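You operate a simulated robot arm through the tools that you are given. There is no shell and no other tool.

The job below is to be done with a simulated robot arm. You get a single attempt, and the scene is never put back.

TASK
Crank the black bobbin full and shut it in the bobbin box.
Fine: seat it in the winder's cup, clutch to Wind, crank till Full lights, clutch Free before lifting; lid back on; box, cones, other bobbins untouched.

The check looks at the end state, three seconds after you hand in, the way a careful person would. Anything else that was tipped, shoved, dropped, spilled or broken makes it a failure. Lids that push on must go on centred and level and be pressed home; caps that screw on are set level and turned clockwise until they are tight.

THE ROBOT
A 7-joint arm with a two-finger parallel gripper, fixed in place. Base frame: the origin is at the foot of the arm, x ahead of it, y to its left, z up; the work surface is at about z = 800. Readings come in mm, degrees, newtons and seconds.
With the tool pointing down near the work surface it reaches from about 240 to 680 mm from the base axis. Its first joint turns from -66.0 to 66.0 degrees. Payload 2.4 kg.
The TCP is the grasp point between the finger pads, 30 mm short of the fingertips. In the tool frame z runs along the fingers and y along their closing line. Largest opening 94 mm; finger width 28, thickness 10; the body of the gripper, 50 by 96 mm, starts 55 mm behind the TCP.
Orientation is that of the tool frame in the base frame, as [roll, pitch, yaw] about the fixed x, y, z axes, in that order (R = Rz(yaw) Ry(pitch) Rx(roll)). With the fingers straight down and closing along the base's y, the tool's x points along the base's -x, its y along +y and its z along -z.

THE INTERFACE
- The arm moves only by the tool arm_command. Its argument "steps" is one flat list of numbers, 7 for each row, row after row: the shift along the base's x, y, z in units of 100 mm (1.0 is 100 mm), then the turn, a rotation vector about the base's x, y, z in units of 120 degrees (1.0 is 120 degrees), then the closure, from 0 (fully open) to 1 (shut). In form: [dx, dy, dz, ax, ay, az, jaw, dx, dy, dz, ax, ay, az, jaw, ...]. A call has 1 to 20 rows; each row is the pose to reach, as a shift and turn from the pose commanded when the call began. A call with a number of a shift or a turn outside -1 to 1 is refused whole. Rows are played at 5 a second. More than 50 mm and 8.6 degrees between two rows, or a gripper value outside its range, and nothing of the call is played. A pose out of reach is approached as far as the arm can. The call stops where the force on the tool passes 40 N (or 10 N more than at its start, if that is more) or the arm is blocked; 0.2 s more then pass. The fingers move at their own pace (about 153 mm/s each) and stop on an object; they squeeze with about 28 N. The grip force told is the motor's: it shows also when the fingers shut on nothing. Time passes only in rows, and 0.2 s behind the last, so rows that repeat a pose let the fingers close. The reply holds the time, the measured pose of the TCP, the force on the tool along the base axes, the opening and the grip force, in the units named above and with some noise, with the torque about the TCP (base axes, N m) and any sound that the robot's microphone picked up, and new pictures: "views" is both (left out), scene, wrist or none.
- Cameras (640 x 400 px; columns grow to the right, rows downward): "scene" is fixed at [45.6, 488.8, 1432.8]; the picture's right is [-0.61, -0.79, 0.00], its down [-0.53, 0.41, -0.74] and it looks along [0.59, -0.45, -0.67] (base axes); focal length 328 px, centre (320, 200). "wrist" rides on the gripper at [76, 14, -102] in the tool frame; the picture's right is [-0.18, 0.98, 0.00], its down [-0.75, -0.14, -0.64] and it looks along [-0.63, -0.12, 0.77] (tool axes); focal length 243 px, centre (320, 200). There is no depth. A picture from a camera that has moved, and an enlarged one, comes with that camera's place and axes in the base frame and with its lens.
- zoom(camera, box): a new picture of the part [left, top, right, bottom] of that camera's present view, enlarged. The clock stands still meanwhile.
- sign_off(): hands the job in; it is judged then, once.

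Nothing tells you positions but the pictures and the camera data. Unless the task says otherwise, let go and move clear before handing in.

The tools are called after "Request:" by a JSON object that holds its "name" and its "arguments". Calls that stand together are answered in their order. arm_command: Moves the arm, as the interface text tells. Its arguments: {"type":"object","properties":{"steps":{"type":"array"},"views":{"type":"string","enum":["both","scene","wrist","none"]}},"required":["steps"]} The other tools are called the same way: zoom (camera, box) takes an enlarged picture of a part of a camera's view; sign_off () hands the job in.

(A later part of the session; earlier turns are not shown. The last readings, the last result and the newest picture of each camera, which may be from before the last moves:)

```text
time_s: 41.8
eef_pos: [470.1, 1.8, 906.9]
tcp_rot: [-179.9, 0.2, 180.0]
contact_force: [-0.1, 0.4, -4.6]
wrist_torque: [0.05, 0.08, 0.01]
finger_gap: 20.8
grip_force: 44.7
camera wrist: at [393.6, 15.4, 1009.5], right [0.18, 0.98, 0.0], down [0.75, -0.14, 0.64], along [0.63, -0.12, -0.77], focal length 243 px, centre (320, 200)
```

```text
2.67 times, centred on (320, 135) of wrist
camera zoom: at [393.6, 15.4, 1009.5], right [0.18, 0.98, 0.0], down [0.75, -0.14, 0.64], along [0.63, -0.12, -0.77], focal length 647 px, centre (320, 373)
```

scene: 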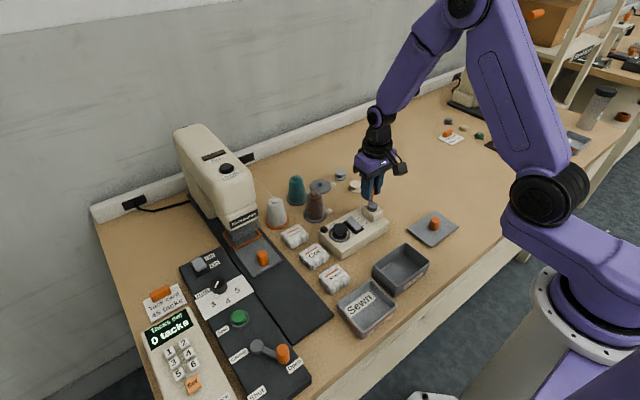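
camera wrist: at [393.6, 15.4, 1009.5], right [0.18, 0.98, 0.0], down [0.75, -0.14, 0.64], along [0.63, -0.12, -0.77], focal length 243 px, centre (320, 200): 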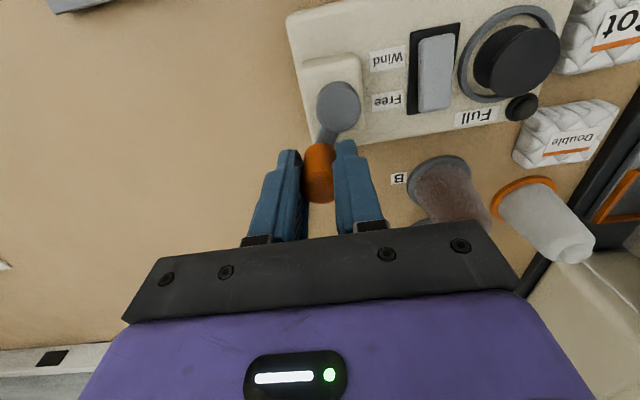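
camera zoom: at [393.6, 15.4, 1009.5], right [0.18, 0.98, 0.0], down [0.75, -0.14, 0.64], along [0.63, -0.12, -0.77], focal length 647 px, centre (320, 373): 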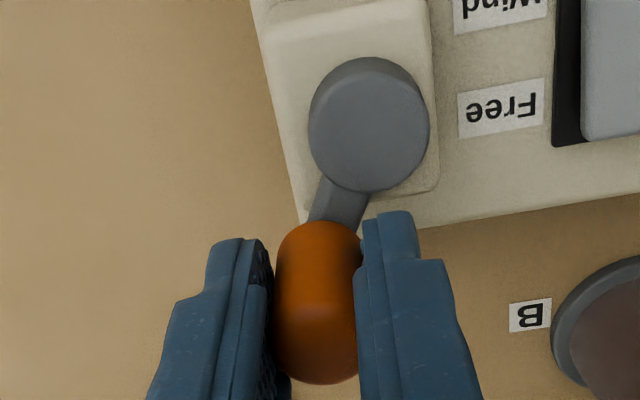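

The crank turns smoothly with almost no force. I'll continue clockwise for another half turn and check forces and clearance.

Request:
{"name": "arm_command", "arguments": {"steps": [-0.061, -0.0754, 0, 0, 0, 0, 1, -0.1424, -0.1282, 0, 0, 0, 0, 1, -0.2361, -0.1533, 0, 0, 0, 0, 1, -0.3329, -0.1482, 0, 0, 0, 0, 1, -0.4235, -0.1135, 0, 0, 0, 0, 1, -0.4988, -0.0524, 0, 0, 0, 0, 1, -0.5517, 0.0289, 0, 0, 0, 0, 1, -0.5768, 0.1226, 0, 0, 0, 0, 1, -0.5717, 0.2194, 0, 0, 0, 0, 1, -0.5369, 0.31, 0, 0, 0, 0, 1], "views": "both"}}

Request:
{"name": "zoom", "arguments": {"camera": "wrist", "box": [240, 80, 400, 240]}}

Request:
{"name": "zoom", "arguments": {"camera": "scene", "box": [320, 170, 410, 250]}}

```text
time_s: 44.0
eef_pos: [415.4, 32.8, 907.8]
tcp_rot: [-179.9, -0.3, -179.9]
contact_force: [-9.7, 5.5, -30.6]
wrist_torque: [0.21, 0.37, -0.03]
finger_gap: 20.9
grip_force: 44.8
camera wrist: at [338.7, 47.3, 1010.1], right [0.18, 0.98, 0.0], down [0.76, -0.14, 0.64], along [0.63, -0.12, -0.77], focal length 243 px, centre (320, 200)
```

scene: 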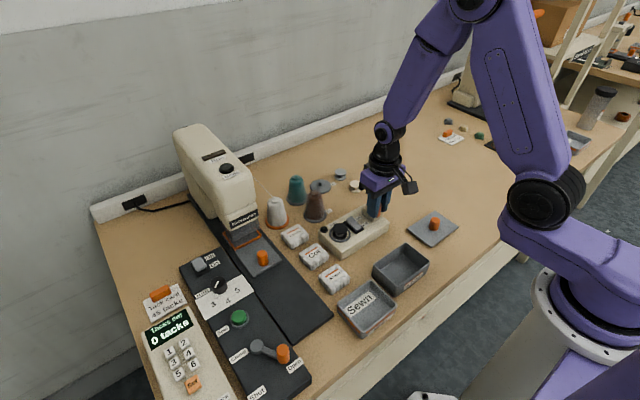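
wrist: 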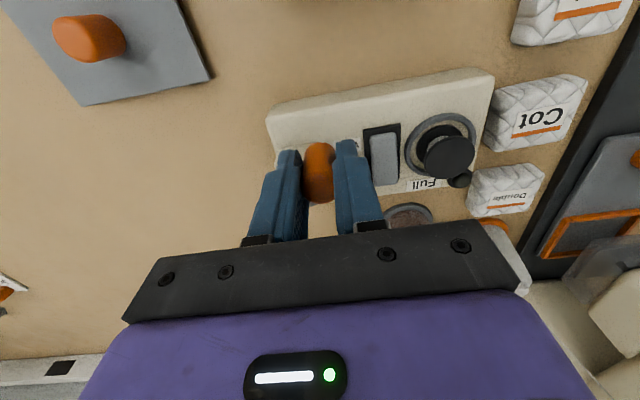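

```text
2.50 times, centred on (320, 160) of wrist
camera zoom: at [338.7, 47.3, 1010.1], right [0.18, 0.98, 0.0], down [0.76, -0.14, 0.64], along [0.63, -0.12, -0.77], focal length 606 px, centre (320, 300)
```

zoom: 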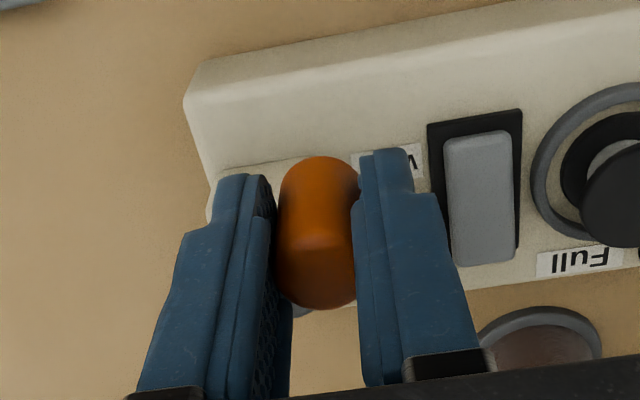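

```text
5.00 times, centred on (365, 210) of scene
camera zoom: at [45.7, 488.9, 1432.7], right [-0.61, -0.79, 0.0], down [-0.53, 0.41, -0.74], along [0.59, -0.45, -0.67], focal length 1638 px, centre (95, 150)
```

zoom: 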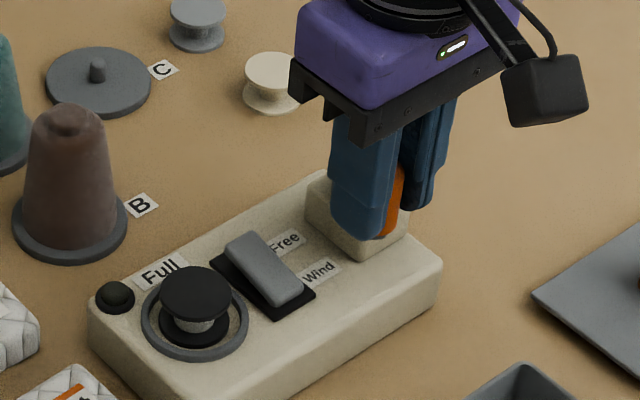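

Thread is now appearing on the bobbin's core, so winding works in this direction. The forces suggest my radius is about 1 mm short (true r≈32), so I'll correct the position and see whether the force drops.

Request:
{"name": "arm_command", "arguments": {"steps": [-0.009, 0.005, 0, 0, 0, 0, 1, -0.017, 0.01, 0, 0, 0, 0, 1, -0.017, 0.01, 0, 0, 0, 0, 1], "views": "none"}}

```text
time_s: 44.8
eef_pos: [415.9, 33.6, 908.7]
tcp_rot: [179.9, 0.3, 179.9]
contact_force: [-2.0, 1.3, -12.2]
wrist_torque: [0.04, 0.98, -0.02]
finger_gap: 20.9
grip_force: 44.9
```

The force has dropped. I'll open briefly and re-grip to release the remaining stress before continuing.

Request:
{"name": "arm_command", "arguments": {"steps": [0, 0, 0, 0, 0, 0, 0.66, 0, 0, 0, 0, 0, 0, 0.66, 0, 0, 0, 0, 0, 0, 0.85, 0, 0, 0, 0, 0, 0, 1, 0, 0, 0, 0, 0, 0, 1], "views": "wrist"}}

Request:
{"name": "zoom", "arguments": {"camera": "wrist", "box": [240, 80, 500, 240]}}

```text
time_s: 46.0
eef_pos: [414.5, 34.8, 908.0]
tcp_rot: [-180.0, 0.2, -180.0]
contact_force: [3.4, -1.2, 9.1]
wrist_torque: [0.06, -0.42, -0.01]
finger_gap: 21.2
grip_force: 44.8
camera wrist: at [338.0, 48.0, 1009.8], right [0.18, 0.98, 0.0], down [0.75, -0.14, 0.65], along [0.63, -0.12, -0.76], focal length 243 px, centre (320, 200)
```

wrist: 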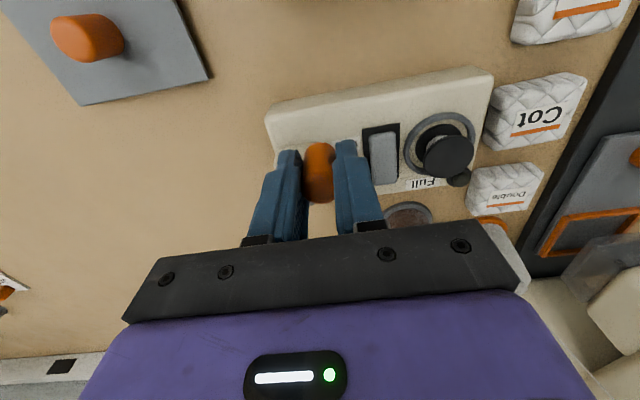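

```text
2.46 times, centred on (370, 160) of wrist
camera zoom: at [338.0, 48.0, 1009.8], right [0.18, 0.98, 0.0], down [0.75, -0.14, 0.65], along [0.63, -0.12, -0.76], focal length 597 px, centre (197, 298)
```

zoom: 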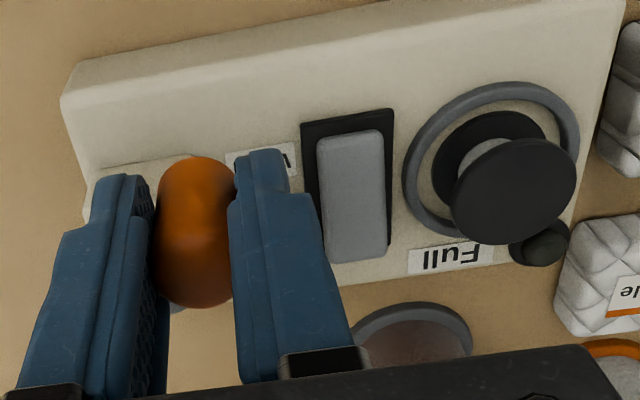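

Residual force is small. Continuing clockwise through the next half turn with r = 32 mm.

Request:
{"name": "arm_command", "arguments": {"steps": [0.063, 0.0778, 0, 0, 0, 0, 1, 0.147, 0.1323, 0, 0, 0, 0, 1, 0.2437, 0.1582, 0, 0, 0, 0, 1, 0.3436, 0.153, 0, 0, 0, 0, 1, 0.4371, 0.1171, 0, 0, 0, 0, 1, 0.5149, 0.0541, 0, 0, 0, 0, 1, 0.5694, -0.0299, 0, 0, 0, 0, 1, 0.5954, -0.1266, 0, 0, 0, 0, 1, 0.5901, -0.2265, 0, 0, 0, 0, 1, 0.5542, -0.32, 0, 0, 0, 0, 1], "views": "scene"}}

Request:
{"name": "zoom", "arguments": {"camera": "scene", "box": [320, 180, 400, 250]}}

```text
time_s: 48.2
eef_pos: [470.4, 2.7, 907.6]
tcp_rot: [179.9, 0.2, -180.0]
contact_force: [-4.7, 2.9, 29.5]
wrist_torque: [0.15, -0.04, -0.01]
finger_gap: 20.7
grip_force: 44.9
```

scene: 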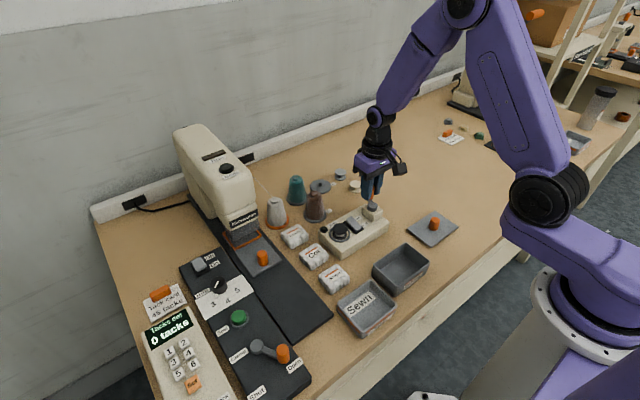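

```text
5.71 times, centred on (360, 215) of scene
camera zoom: at [45.0, 488.8, 1432.8], right [-0.61, -0.79, 0.0], down [-0.53, 0.41, -0.74], along [0.59, -0.45, -0.67], focal length 1872 px, centre (91, 114)
```

zoom: 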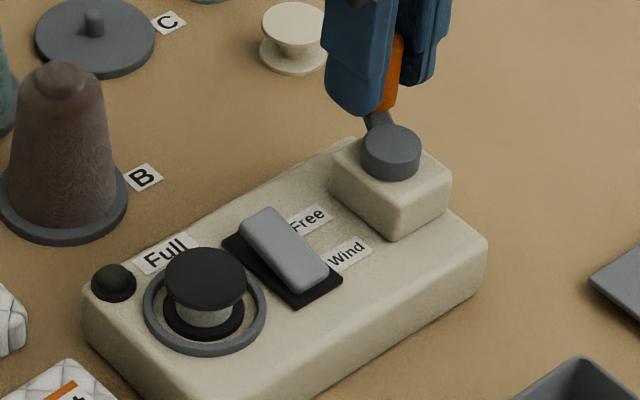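

The thread layer is visibly growing. There's a vertical force that changes with x, so I'll add a small z compensation (about 1.2 mm across the circle) and continue the next half turn.

Request:
{"name": "arm_command", "arguments": {"steps": [0, 0, 0.012, 0, 0, 0, 1, -0.063, -0.0778, 0.0106, 0, 0, 0, 1, -0.147, -0.1323, 0.0088, 0, 0, 0, 1, -0.2437, -0.1582, 0.0067, 0, 0, 0, 1, -0.3436, -0.153, 0.0046, 0, 0, 0, 1, -0.4371, -0.1171, 0.0025, 0, 0, 0, 1, -0.5149, -0.0541, 0.0009, 0, 0, 0, 1, -0.5694, 0.0299, -0.0003, 0, 0, 0, 1, -0.5954, 0.1266, -0.0009, 0, 0, 0, 1, -0.5901, 0.2265, -0.0008, 0, 0, 0, 1, -0.5542, 0.32, 0, 0, 0, 0, 1], "views": "scene"}}

Request:
{"name": "zoom", "arguments": {"camera": "scene", "box": [320, 180, 400, 250]}}

```text
time_s: 50.6
eef_pos: [415.1, 33.4, 906.0]
tcp_rot: [-179.9, 0.1, -179.9]
contact_force: [-6.4, 3.7, -8.4]
wrist_torque: [0.12, 0.84, 0.02]
finger_gap: 21.1
grip_force: 44.9
```

scene: 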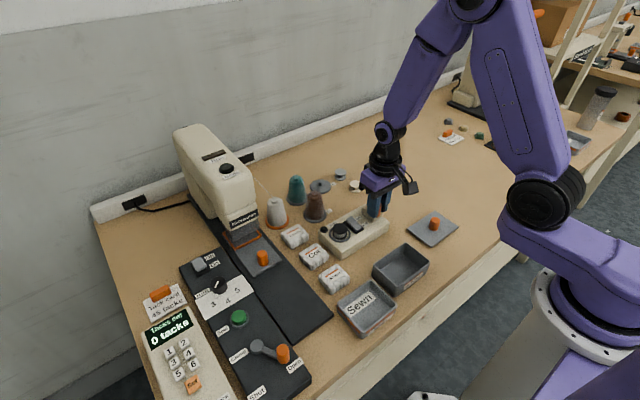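

```text
5.71 times, centred on (360, 215) of scene
camera zoom: at [45.6, 488.9, 1432.7], right [-0.61, -0.79, 0.0], down [-0.53, 0.41, -0.74], along [0.59, -0.45, -0.67], focal length 1872 px, centre (91, 114)
```

zoom: 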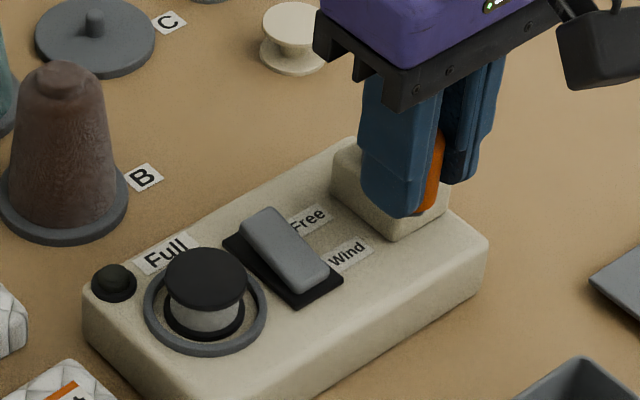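

Forces are fine and the thread layer keeps growing. Another half turn, watching the lamp.

Request:
{"name": "arm_command", "arguments": {"steps": [0.063, 0.0778, 0.0025, 0, 0, 0, 1, 0.147, 0.1323, 0.004, 0, 0, 0, 1, 0.2437, 0.1582, 0.006, 0, 0, 0, 1, 0.3436, 0.153, 0.008, 0, 0, 0, 1, 0.4371, 0.1171, 0.01, 0, 0, 0, 1, 0.5149, 0.0541, 0.0115, 0, 0, 0, 1, 0.5694, -0.0299, 0.0125, 0, 0, 0, 1, 0.5954, -0.1266, 0.013, 0, 0, 0, 1, 0.5901, -0.2265, 0.013, 0, 0, 0, 1, 0.5542, -0.32, 0.012, 0, 0, 0, 1], "views": "scene"}}

Request:
{"name": "zoom", "arguments": {"camera": "scene", "box": [320, 180, 400, 250]}}

```text
time_s: 52.8
eef_pos: [470.9, 0.8, 910.5]
tcp_rot: [-179.8, 0.0, 180.0]
contact_force: [2.2, -1.0, -17.0]
wrist_torque: [0.02, 1.05, -0.02]
finger_gap: 21.0
grip_force: 45.2
```

scene: 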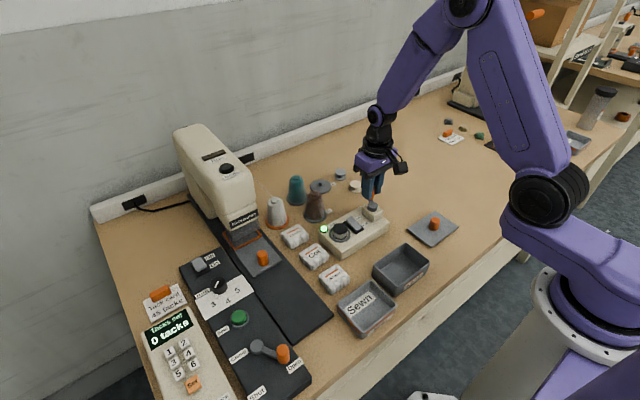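

```text
5.71 times, centred on (360, 215) of scene
camera zoom: at [45.9, 488.7, 1432.8], right [-0.61, -0.79, 0.0], down [-0.53, 0.41, -0.74], along [0.59, -0.45, -0.67], focal length 1872 px, centre (91, 114)
```

zoom: 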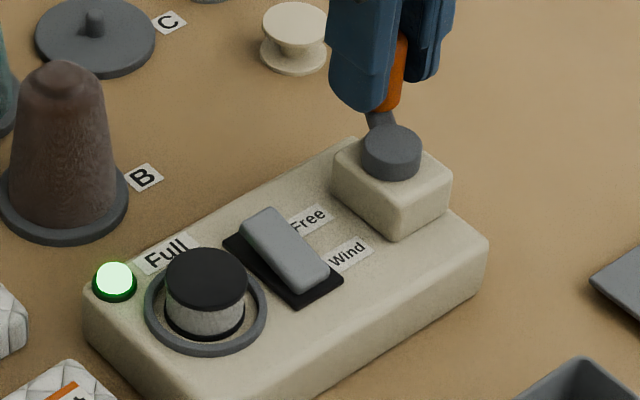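

The Full lamp is lit green, so cranking is done. The area around stand C looks different, so I'll zoom there before letting go.

Request:
{"name": "zoom", "arguments": {"camera": "scene", "box": [270, 150, 390, 240]}}

Request:
{"name": "zoom", "arguments": {"camera": "scene", "box": [300, 165, 350, 215]}}

```text
4.44 times, centred on (330, 195) of scene
camera zoom: at [45.9, 488.7, 1432.8], right [-0.61, -0.79, 0.0], down [-0.53, 0.41, -0.74], along [0.59, -0.45, -0.67], focal length 1456 px, centre (276, 222)
```

zoom: 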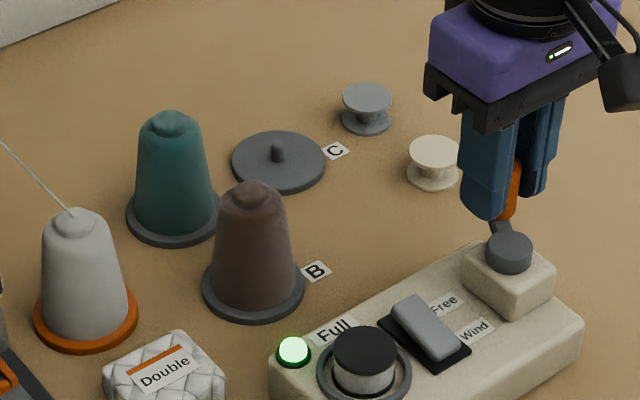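

```text
8.00 times, centred on (325, 190) of scene
camera zoom: at [45.9, 488.7, 1432.8], right [-0.61, -0.79, 0.0], down [-0.53, 0.41, -0.74], along [0.59, -0.45, -0.67], focal length 2620 px, centre (280, 280)
```

zoom: 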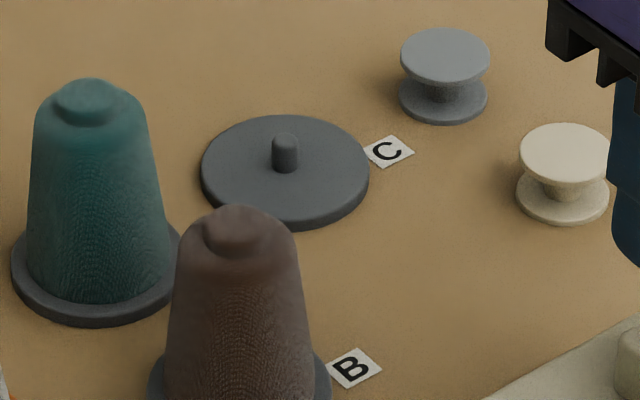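

All the stands are undisturbed. I'll release the crank, lift clear, and move over the now-raised Free end of the rocker.

Request:
{"name": "arm_command", "arguments": {"steps": [0, 0, 0, 0, 0, 0, 0.6, 0, 0, 0, 0, 0, 0, 0.45, 0, 0, 0, 0, 0, 0, 0.45, 0, 0, 0.2, 0, 0, 0, 0.45, 0, 0, 0.5, 0, 0, 0, 0.45, 0, 0, 0.6, 0, 0, 0, 0.6, 0.02, 0.3, 0.6, 0, 0, 0, 0.9, 0.035, 0.77, 0.6, 0, 0, 0, 1, 0.035, 0.77, 0.6, 0, 0, 0, 1, 0.035, 0.77, 0.6, 0, 0, 0, 1], "views": "both"}}

Request:
{"name": "zoom", "arguments": {"camera": "wrist", "box": [220, 60, 420, 240]}}

Request:
{"name": "zoom", "arguments": {"camera": "scene", "box": [320, 170, 400, 250]}}

```text
time_s: 55.0
eef_pos: [472.9, 79.2, 968.5]
tcp_rot: [-179.9, 0.1, 180.0]
contact_force: [-0.1, -0.1, 0.4]
wrist_torque: [0.02, 0.02, -0.01]
finger_gap: 0.0
grip_force: 28.3
camera wrist: at [395.3, 93.6, 1071.3], right [0.18, 0.98, 0.0], down [0.75, -0.14, 0.64], along [0.63, -0.12, -0.77], focal length 243 px, centre (320, 200)
```

scene: 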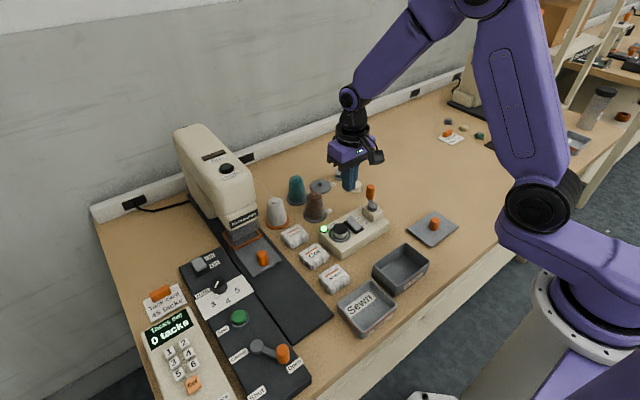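
wrist: 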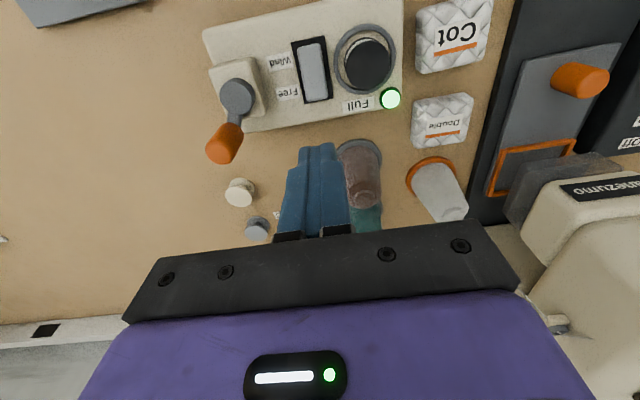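

```text
2.22 times, centred on (320, 150) of wrist
camera zoom: at [395.3, 93.6, 1071.3], right [0.18, 0.98, 0.0], down [0.75, -0.14, 0.64], along [0.63, -0.12, -0.77], focal length 539 px, centre (320, 311)
```

zoom: 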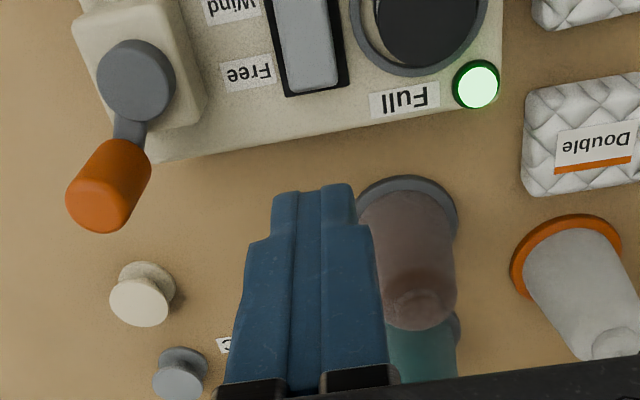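

```text
5.00 times, centred on (360, 210) of scene
camera zoom: at [45.6, 488.8, 1432.8], right [-0.61, -0.79, 0.0], down [-0.53, 0.41, -0.74], along [0.59, -0.45, -0.67], focal length 1638 px, centre (120, 150)
```

zoom: 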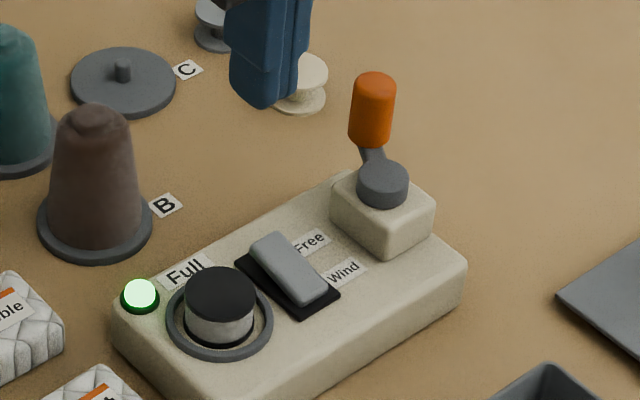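

The Free end of the rocker is raised at about (464, 79). Descending and pressing it in small steps, with the closed fingertips well clear of the bobbin.

Request:
{"name": "arm_command", "arguments": {"steps": [-0.02, -0.01, -0.3, 0, 0, 0, 1, -0.02, -0.01, -0.6, 0, 0, 0, 1, -0.02, -0.01, -0.85, 0, 0, 0, 1, -0.02, -0.01, -0.85, 0, 0, 0, 1], "views": "both"}}

Request:
{"name": "zoom", "arguments": {"camera": "scene", "box": [320, 180, 400, 250]}}

Request:
{"name": "zoom", "arguments": {"camera": "wrist", "box": [220, 60, 420, 240]}}

```text
time_s: 56.0
eef_pos: [472.0, 79.4, 883.2]
tcp_rot: [-179.9, 0.1, -179.9]
contact_force: [-0.1, 0.2, -0.4]
wrist_torque: [-0.01, -0.03, 0.0]
finger_gap: 0.0
grip_force: 27.9
camera wrist: at [395.3, 92.3, 985.2], right [0.18, 0.98, 0.0], down [0.75, -0.14, 0.64], along [0.63, -0.12, -0.77], focal length 243 px, centre (320, 200)
```

scene: 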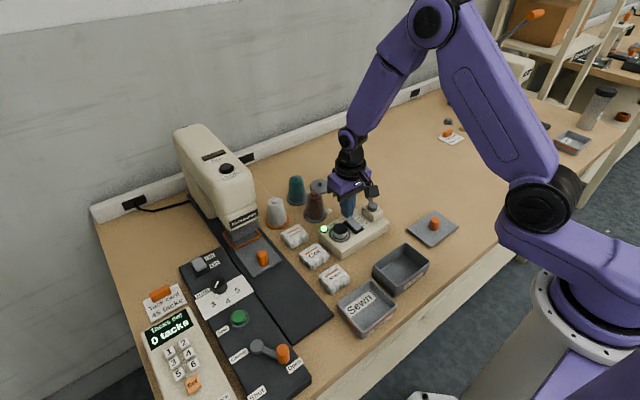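
wrist: 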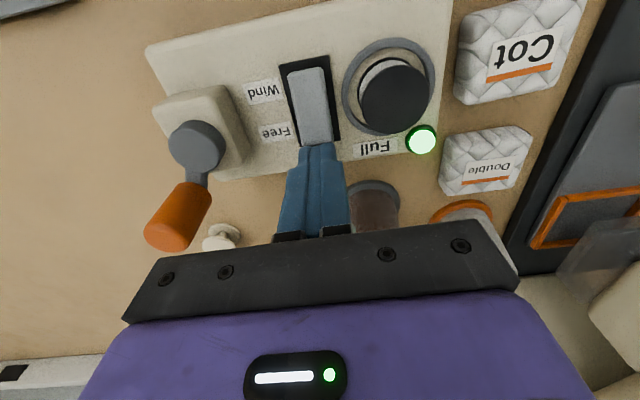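

```text
5.71 times, centred on (360, 215) of scene
camera zoom: at [45.6, 488.8, 1432.8], right [-0.61, -0.79, 0.0], down [-0.53, 0.41, -0.74], along [0.59, -0.45, -0.67], focal length 1872 px, centre (91, 114)
```

zoom: 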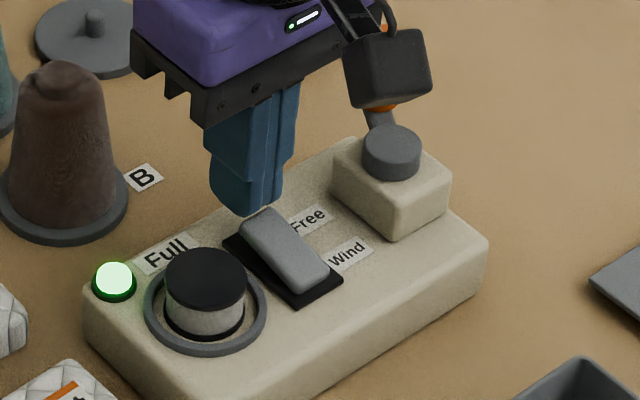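

```text
2.22 times, centred on (320, 150) of wrist
camera zoom: at [395.3, 92.3, 985.2], right [0.18, 0.98, 0.0], down [0.75, -0.14, 0.64], along [0.63, -0.12, -0.77], focal length 539 px, centre (320, 311)
```

zoom: 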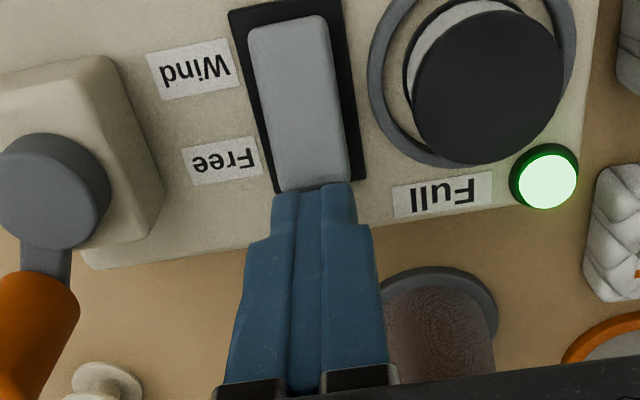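

The fingertip overlaps the paddle end by only about 4 mm, so I'll shift 5 mm toward -x and then press.

Request:
{"name": "arm_command", "arguments": {"steps": [-0.05, 0, 0, 0, 0, 0, 1, -0.05, 0, -0.02, 0, 0, 0, 1, -0.05, 0, -0.035, 0, 0, 0, 1, -0.05, 0, -0.045, 0, 0, 0, 1, -0.05, 0, -0.055, 0, 0, 0, 1, -0.05, 0, -0.065, 0, 0, 0, 1, -0.05, 0, -0.075, 0, 0, 0, 1, -0.05, 0, -0.085, 0, 0, 0, 1], "views": "scene"}}

Request:
{"name": "zoom", "arguments": {"camera": "scene", "box": [320, 180, 400, 250]}}

```text
time_s: 57.7
eef_pos: [466.3, 77.4, 877.0]
tcp_rot: [180.0, 0.2, -180.0]
contact_force: [-0.5, -0.6, 6.4]
wrist_torque: [0.01, 0.1, 0.03]
finger_gap: 0.2
grip_force: 28.0
stopped in row 8: the force on the tool passed its limit at 44 N (the readings are from after the stop); the commanded pose is now the measured one
```

scene: 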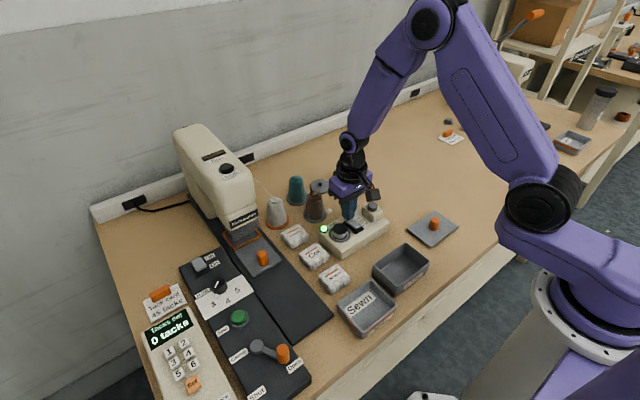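

```text
5.71 times, centred on (360, 215) of scene
camera zoom: at [45.5, 488.7, 1432.8], right [-0.61, -0.79, 0.0], down [-0.53, 0.41, -0.74], along [0.59, -0.45, -0.67], focal length 1872 px, centre (91, 114)
```

zoom: 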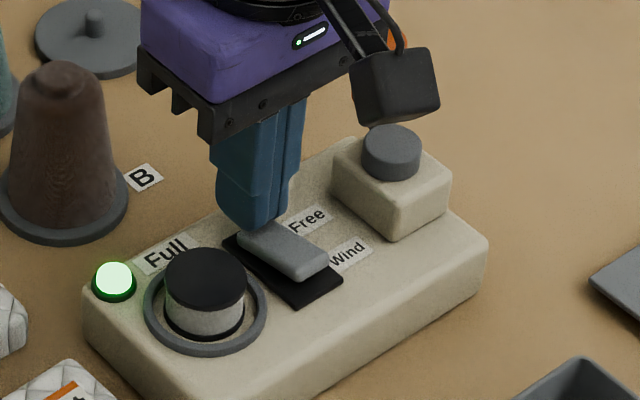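

The rocker looks flipped back to Free. I'll lift off and check it without the fingers in the way.

Request:
{"name": "arm_command", "arguments": {"steps": [0, 0, 0.1, 0, 0, 0, 1, 0, 0, 0.4, 0, 0, 0, 1, 0, 0, 0.7, 0, 0, 0, 1, 0, 0, 0.7, 0, 0, 0, 1], "views": "both"}}

Request:
{"name": "zoom", "arguments": {"camera": "scene", "box": [325, 205, 373, 250]}}

Request:
{"name": "zoom", "arguments": {"camera": "wrist", "box": [220, 20, 420, 180]}}

```text
time_s: 58.7
eef_pos: [467.7, 78.3, 949.0]
tcp_rot: [179.9, 0.2, 179.9]
contact_force: [0.1, 0.2, -0.9]
wrist_torque: [0.0, 0.04, 0.0]
finger_gap: 0.0
grip_force: 27.9
camera wrist: at [390.4, 92.4, 1050.8], right [0.18, 0.98, 0.0], down [0.75, -0.14, 0.64], along [0.63, -0.12, -0.77], focal length 243 px, centre (320, 200)
```

scene: 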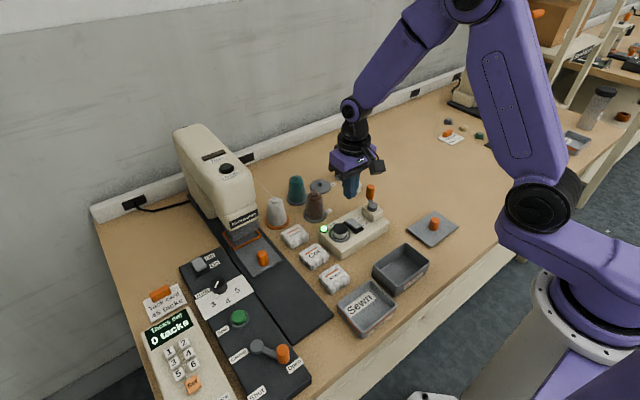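
wrist: 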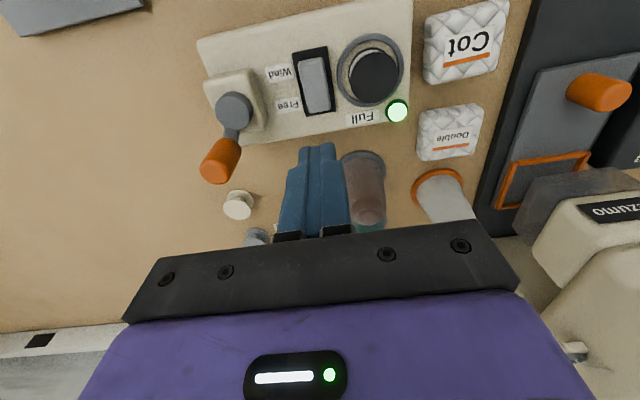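

```text
8.89 times, centred on (349, 228) of scene
camera zoom: at [45.6, 488.8, 1432.8], right [-0.61, -0.79, 0.0], down [-0.53, 0.41, -0.74], along [0.59, -0.45, -0.67], focal length 2912 px, centre (62, -44)
```

zoom: 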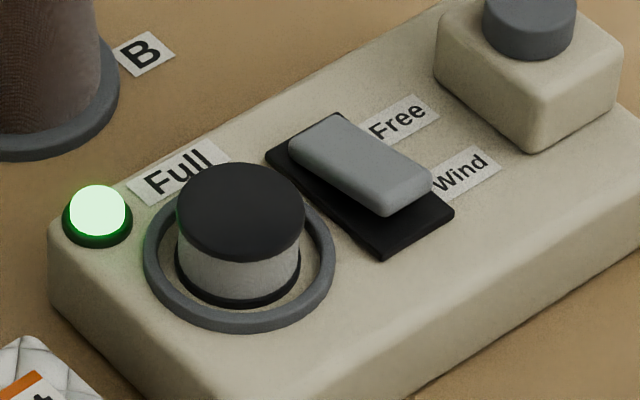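

```text
2.50 times, centred on (320, 100) of wrist
camera zoom: at [390.4, 92.4, 1050.8], right [0.18, 0.98, 0.0], down [0.75, -0.14, 0.64], along [0.63, -0.12, -0.77], focal length 606 px, centre (320, 450)
```

zoom: 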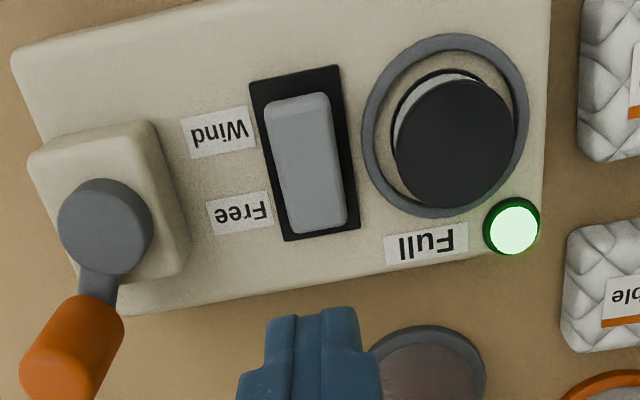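

The clutch is at Free, the Full lamp is lit and the bobbin is full of thread. Now I'll rotate back to 45° and move over the bobbin to pick it up.

Request:
{"name": "arm_command", "arguments": {"steps": [-0.03, 0.06, 0.1, 0, 0, 0.06, 0.9, -0.07, 0.13, 0.1, 0, 0, 0.12, 0.7, -0.11, 0.2, 0.1, 0, 0, 0.18, 0.53, -0.15, 0.28, 0.1, 0, 0, 0.24, 0.53, -0.19, 0.36, 0.1, 0, 0, 0.3, 0.53, -0.23, 0.43, 0.1, 0, 0, 0.36, 0.53, -0.23, 0.43, 0.0, 0, 0, 0.375, 0.53, -0.23, 0.43, -0.2, 0, 0, 0.375, 0.53, -0.23, 0.43, -0.2, 0, 0, 0.375, 0.53], "views": "both"}}

Request:
{"name": "zoom", "arguments": {"camera": "wrist", "box": [230, 60, 410, 220]}}

Request:
{"name": "zoom", "arguments": {"camera": "scene", "box": [310, 180, 390, 250]}}

```text
time_s: 60.7
eef_pos: [446.3, 119.9, 926.2]
tcp_rot: [-179.9, 0.2, -135.0]
contact_force: [-0.4, -0.3, -0.6]
wrist_torque: [0.0, 0.0, -0.04]
finger_gap: 44.4
grip_force: 0.0
camera wrist: at [381.5, 76.2, 1028.3], right [-0.56, 0.83, 0.0], down [0.63, 0.43, 0.64], along [0.53, 0.36, -0.76], focal length 243 px, centre (320, 200)
```

scene: 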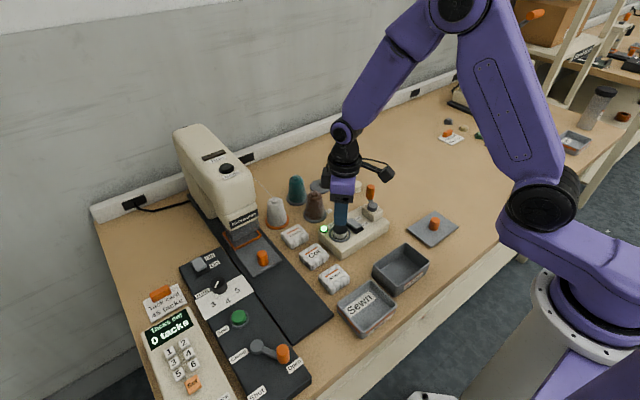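
wrist: 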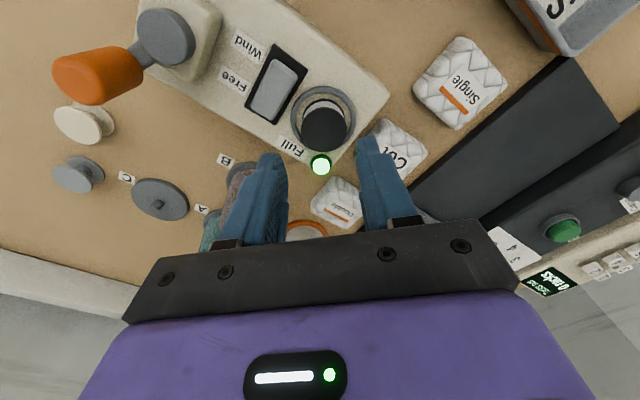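

```text
2.50 times, centred on (320, 140) of wrist
camera zoom: at [381.5, 76.2, 1028.3], right [-0.56, 0.83, 0.0], down [0.63, 0.43, 0.64], along [0.53, 0.36, -0.76], focal length 606 px, centre (320, 350)
```

zoom: 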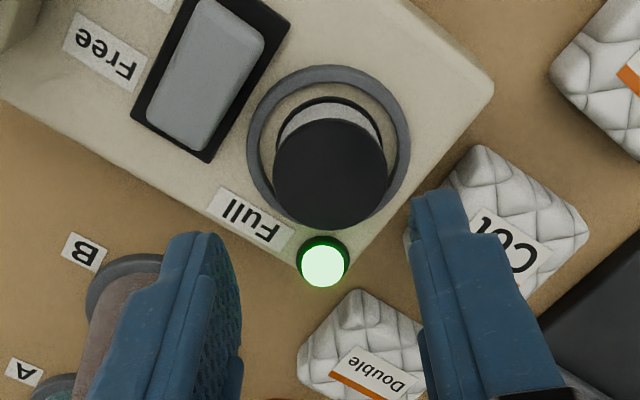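

```text
5.71 times, centred on (350, 215) of scene
camera zoom: at [45.6, 488.8, 1432.8], right [-0.61, -0.79, 0.0], down [-0.53, 0.41, -0.74], along [0.59, -0.45, -0.67], focal length 1872 px, centre (149, 114)
```

zoom: 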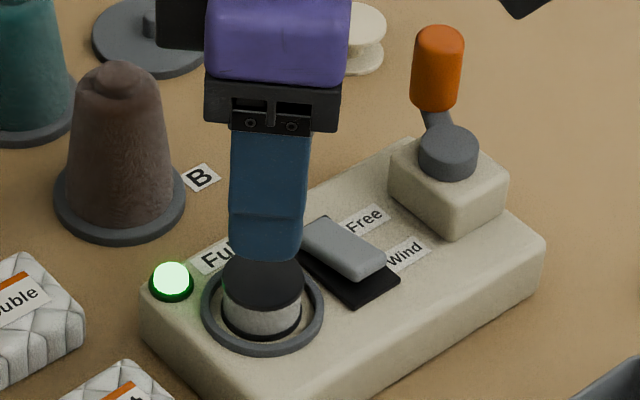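

I'll line up with the recorded release pose (shift -3.9, +0.7 mm) and descend around the bobbin, checking partway.

Request:
{"name": "arm_command", "arguments": {"steps": [-0.039, 0.007, 0, 0, 0, 0, 0.53, -0.039, 0.007, -0.12, 0, 0, 0, 0.53, -0.039, 0.007, -0.25, 0, 0, 0, 0.53, -0.039, 0.007, -0.25, 0, 0, 0, 0.53], "views": "wrist"}}

Request:
{"name": "zoom", "arguments": {"camera": "wrist", "box": [240, 80, 400, 220]}}

```text
time_s: 61.7
eef_pos: [441.7, 121.4, 901.0]
tcp_rot: [-179.8, 0.2, -135.0]
contact_force: [-0.6, 1.2, 0.5]
wrist_torque: [0.03, -0.01, -0.01]
finger_gap: 44.1
grip_force: 0.1
camera wrist: at [377.4, 77.5, 1003.4], right [-0.56, 0.83, 0.0], down [0.63, 0.43, 0.64], along [0.53, 0.36, -0.76], focal length 243 px, centre (320, 200)
```

wrist: 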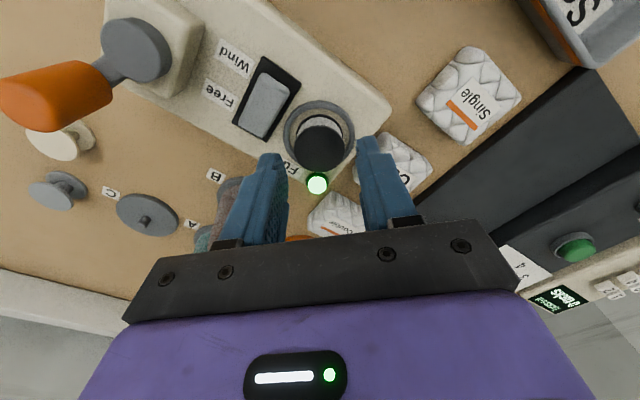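

```text
2.86 times, centred on (320, 150) of wrist
camera zoom: at [377.4, 77.5, 1003.4], right [-0.56, 0.83, 0.0], down [0.63, 0.43, 0.64], along [0.53, 0.36, -0.76], focal length 693 px, centre (320, 343)
```

zoom: 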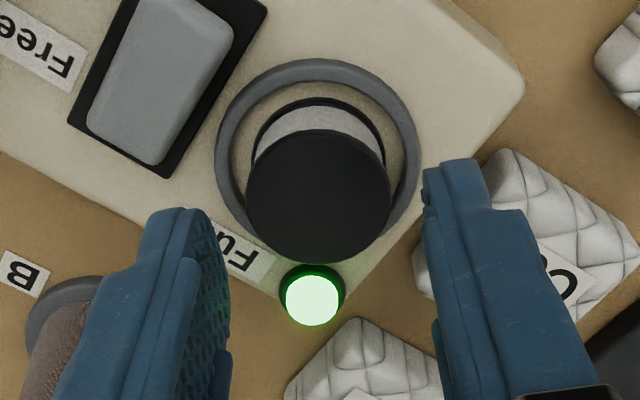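

The bobbin is centred between the fingers. Descending the last 28 mm and closing.

Request:
{"name": "arm_command", "arguments": {"steps": [0, 0, -0.1, 0, 0, 0, 0.53, 0, 0, -0.2, 0, 0, 0, 0.53, 0, 0, -0.275, 0, 0, 0, 0.53, 0, 0, -0.275, 0, 0, 0, 0.53], "views": "wrist"}}

Request:
{"name": "zoom", "arguments": {"camera": "wrist", "box": [240, 80, 400, 220]}}

Request:
{"name": "zoom", "arguments": {"camera": "scene", "box": [310, 190, 390, 260]}}

```text
time_s: 62.7
eef_pos: [442.0, 122.0, 873.8]
tcp_rot: [-179.9, 0.2, -135.0]
contact_force: [-0.2, 0.3, 0.3]
wrist_torque: [-0.01, 0.0, -0.03]
finger_gap: 44.2
grip_force: 0.1
camera wrist: at [376.9, 77.6, 975.8], right [-0.56, 0.83, 0.0], down [0.63, 0.43, 0.64], along [0.53, 0.36, -0.76], focal length 243 px, centre (320, 200)
```

wrist: 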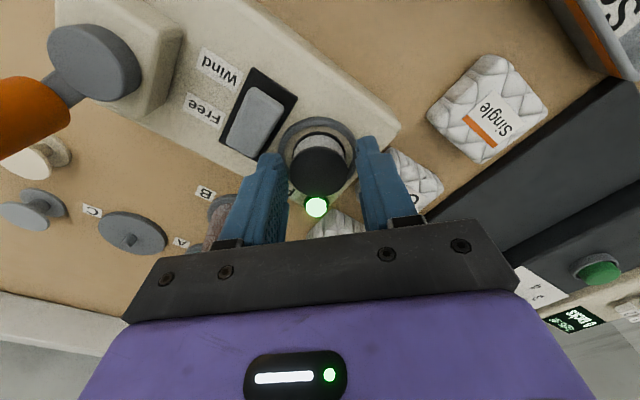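

```text
2.86 times, centred on (320, 150) of wrist
camera zoom: at [376.9, 77.6, 975.8], right [-0.56, 0.83, 0.0], down [0.63, 0.43, 0.64], along [0.53, 0.36, -0.76], focal length 693 px, centre (320, 343)
```

zoom: 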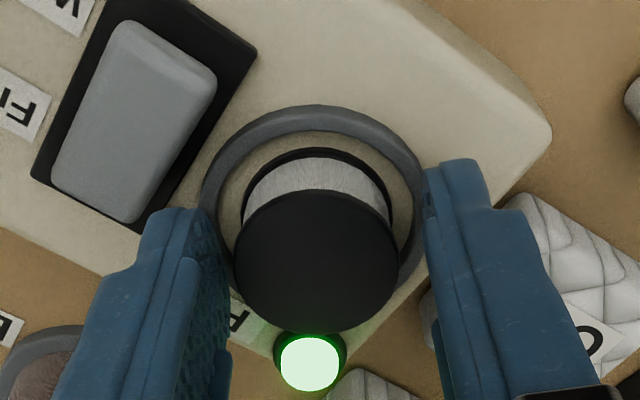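

```text
5.71 times, centred on (350, 225) of scene
camera zoom: at [45.6, 488.8, 1432.8], right [-0.61, -0.79, 0.0], down [-0.53, 0.41, -0.74], along [0.59, -0.45, -0.67], focal length 1872 px, centre (149, 57)
```

zoom: 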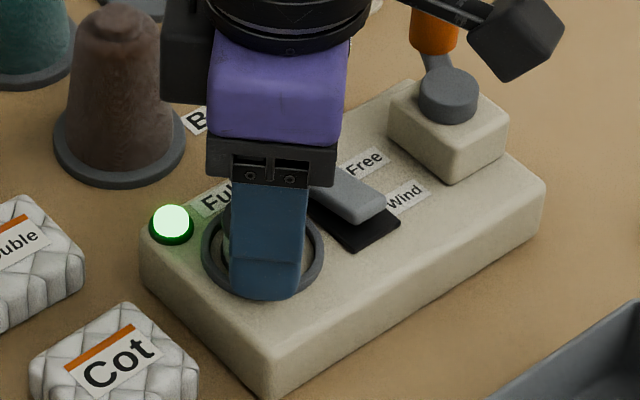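

Gripping the full bobbin now and lifting it gently.

Request:
{"name": "arm_command", "arguments": {"steps": [0, 0, 0, 0, 0, 0, 0.7, 0, 0, 0, 0, 0, 0, 1, 0, 0, 0, 0, 0, 0, 1, 0, 0, 0, 0, 0, 0, 1], "views": "none"}}

Request:
{"name": "arm_command", "arguments": {"steps": [0, 0, 0.05, 0, 0, 0, 1, 0, 0, 0.15, 0, 0, 0, 1, 0, 0, 0.4, 0, 0, 0, 1, 0, 0, 0.7, 0, 0, 0, 1, 0, 0, 0.9, 0, 0, 0, 1, 0, 0, 0.9, 0, 0, 0, 1], "views": "both"}}

Request:
{"name": "zoom", "arguments": {"camera": "wrist", "box": [240, 80, 400, 220]}}

Request:
{"name": "zoom", "arguments": {"camera": "scene", "box": [300, 170, 400, 260]}}

```text
time_s: 63.7
eef_pos: [441.6, 121.3, 874.1]
tcp_rot: [179.9, 0.2, -135.0]
contact_force: [0.0, 0.6, -0.3]
wrist_torque: [0.0, 0.01, -0.01]
finger_gap: 33.0
grip_force: 27.6
```

```text
time_s: 65.1
eef_pos: [440.3, 120.6, 964.8]
tcp_rot: [180.0, 0.3, -135.1]
contact_force: [0.0, -0.6, -0.2]
wrist_torque: [0.02, -0.02, -0.01]
finger_gap: 32.8
grip_force: 27.9
camera wrist: at [376.1, 76.2, 1066.5], right [-0.56, 0.83, 0.0], down [0.63, 0.43, 0.64], along [0.53, 0.36, -0.76], focal length 243 px, centre (320, 200)
```

scene: 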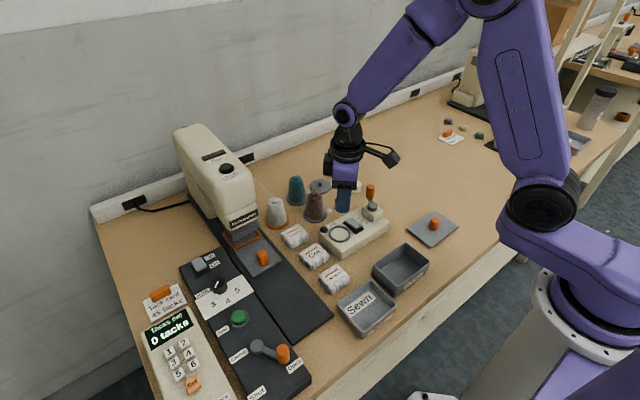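
wrist: 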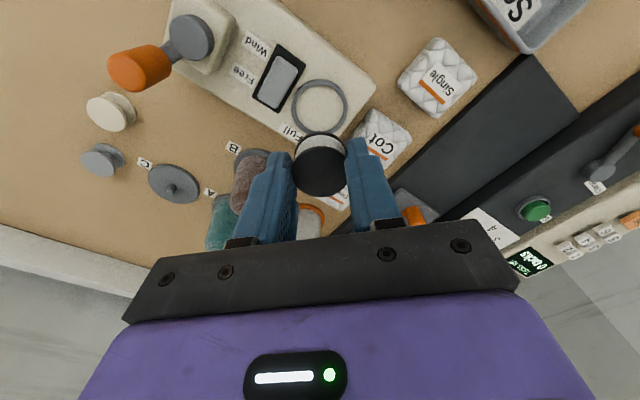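

```text
2.86 times, centred on (320, 150) of wrist
camera zoom: at [376.1, 76.2, 1066.5], right [-0.56, 0.83, 0.0], down [0.63, 0.43, 0.64], along [0.53, 0.36, -0.76], focal length 693 px, centre (320, 343)
```

zoom: 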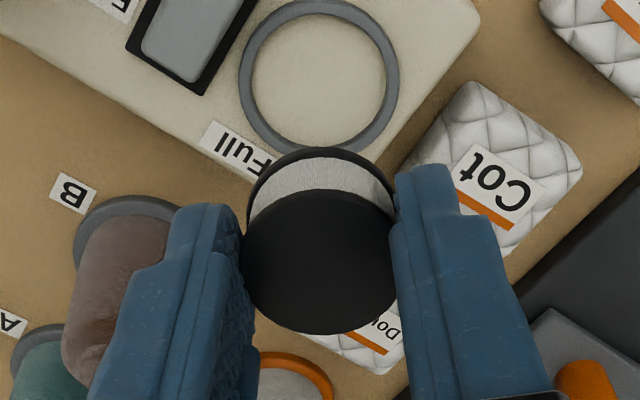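

```text
4.44 times, centred on (350, 215) of scene
camera zoom: at [45.6, 488.8, 1432.8], right [-0.61, -0.79, 0.0], down [-0.53, 0.41, -0.74], along [0.59, -0.45, -0.67], focal length 1456 px, centre (187, 133)
```

zoom: 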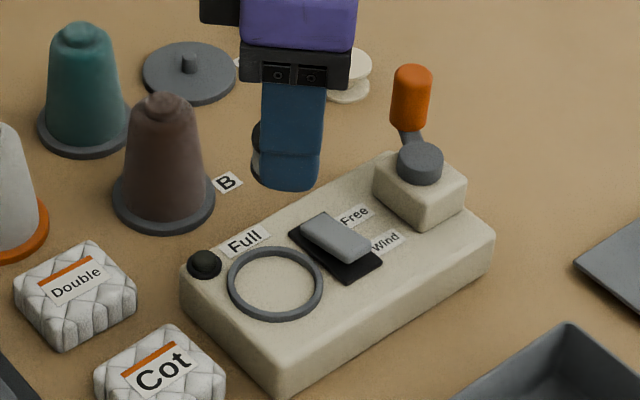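

The full bobbin is in the grip and the cup is empty, with the clutch at Free. Carrying it to the box while rotating back to align with the box's long side.

Request:
{"name": "arm_command", "arguments": {"steps": [-0.12, -0.04, 0, 0, 0, -0.05, 1, -0.25, -0.08, 0, 0, 0, -0.1, 1, -0.38, -0.12, 0, 0, 0, -0.15, 1, -0.5, -0.16, 0, 0, 0, -0.2, 1, -0.62, -0.2, 0, 0, 0, -0.25, 1, -0.75, -0.24, 0, 0, 0, -0.3, 1, -0.88, -0.28, 0, 0, 0, -0.35, 1, -1.0, -0.31, 0, 0, 0, -0.375, 1, -1.0, -0.31, 0, 0, 0, -0.375, 1], "views": "none"}}

Request:
{"name": "arm_command", "arguments": {"steps": [-0.25, -0.08, 0, 0, 0, 0, 1, -0.5, -0.15, 0, 0, 0, 0, 1, -0.5, -0.15, -0.2, 0, 0, 0, 1, -0.5, -0.15, -0.4, 0, 0, 0, 1, -0.5, -0.15, -0.4, 0, 0, 0, 1], "views": "both"}}

Request:
{"name": "zoom", "arguments": {"camera": "wrist", "box": [200, 20, 440, 220]}}

Request:
{"name": "zoom", "arguments": {"camera": "scene", "box": [350, 190, 470, 300]}}

```text
time_s: 67.1
eef_pos: [338.7, 90.3, 965.2]
tcp_rot: [180.0, 0.2, 179.8]
contact_force: [-0.1, -0.4, -0.4]
wrist_torque: [0.02, -0.01, -0.03]
finger_gap: 32.6
grip_force: 27.7
```

```text
time_s: 68.3
eef_pos: [290.6, 75.5, 924.1]
tcp_rot: [-179.9, 0.3, -180.0]
contact_force: [-0.2, 1.2, -0.6]
wrist_torque: [0.01, -0.02, -0.02]
finger_gap: 32.6
grip_force: 27.7
out of reach, approached as far as the arm can: row 1
camera wrist: at [213.2, 88.7, 1026.2], right [0.18, 0.98, 0.0], down [0.75, -0.14, 0.64], along [0.63, -0.12, -0.76], focal length 243 px, centre (320, 200)
```

scene: 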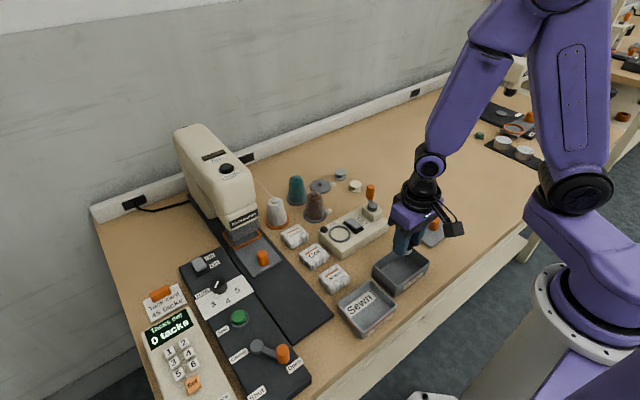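
wrist: 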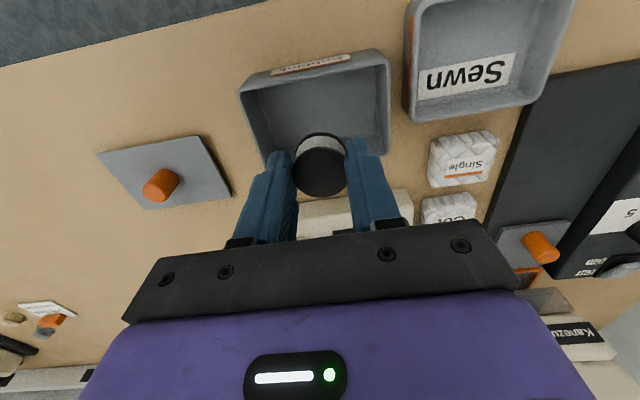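

```text
2.00 times, centred on (320, 120) of wrist
camera zoom: at [213.2, 88.7, 1026.2], right [0.18, 0.98, 0.0], down [0.75, -0.14, 0.64], along [0.63, -0.12, -0.76], focal length 485 px, centre (320, 360)
```

zoom: 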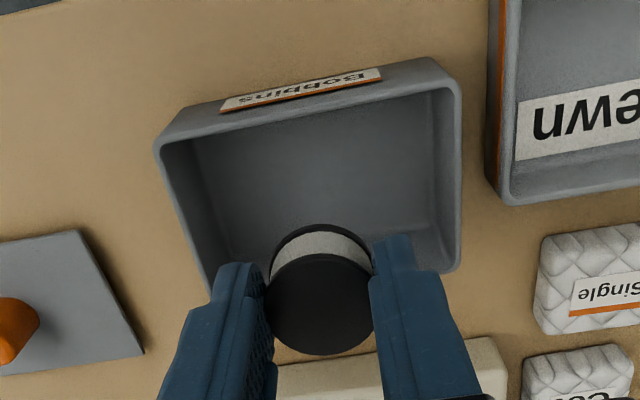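

```text
3.64 times, centred on (410, 245) of scene
camera zoom: at [45.6, 488.8, 1432.8], right [-0.61, -0.79, 0.0], down [-0.53, 0.41, -0.74], along [0.59, -0.45, -0.67], focal length 1191 px, centre (-7, 36)
```

zoom: 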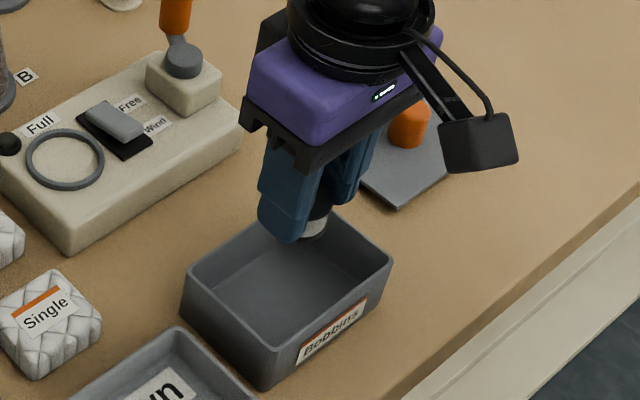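

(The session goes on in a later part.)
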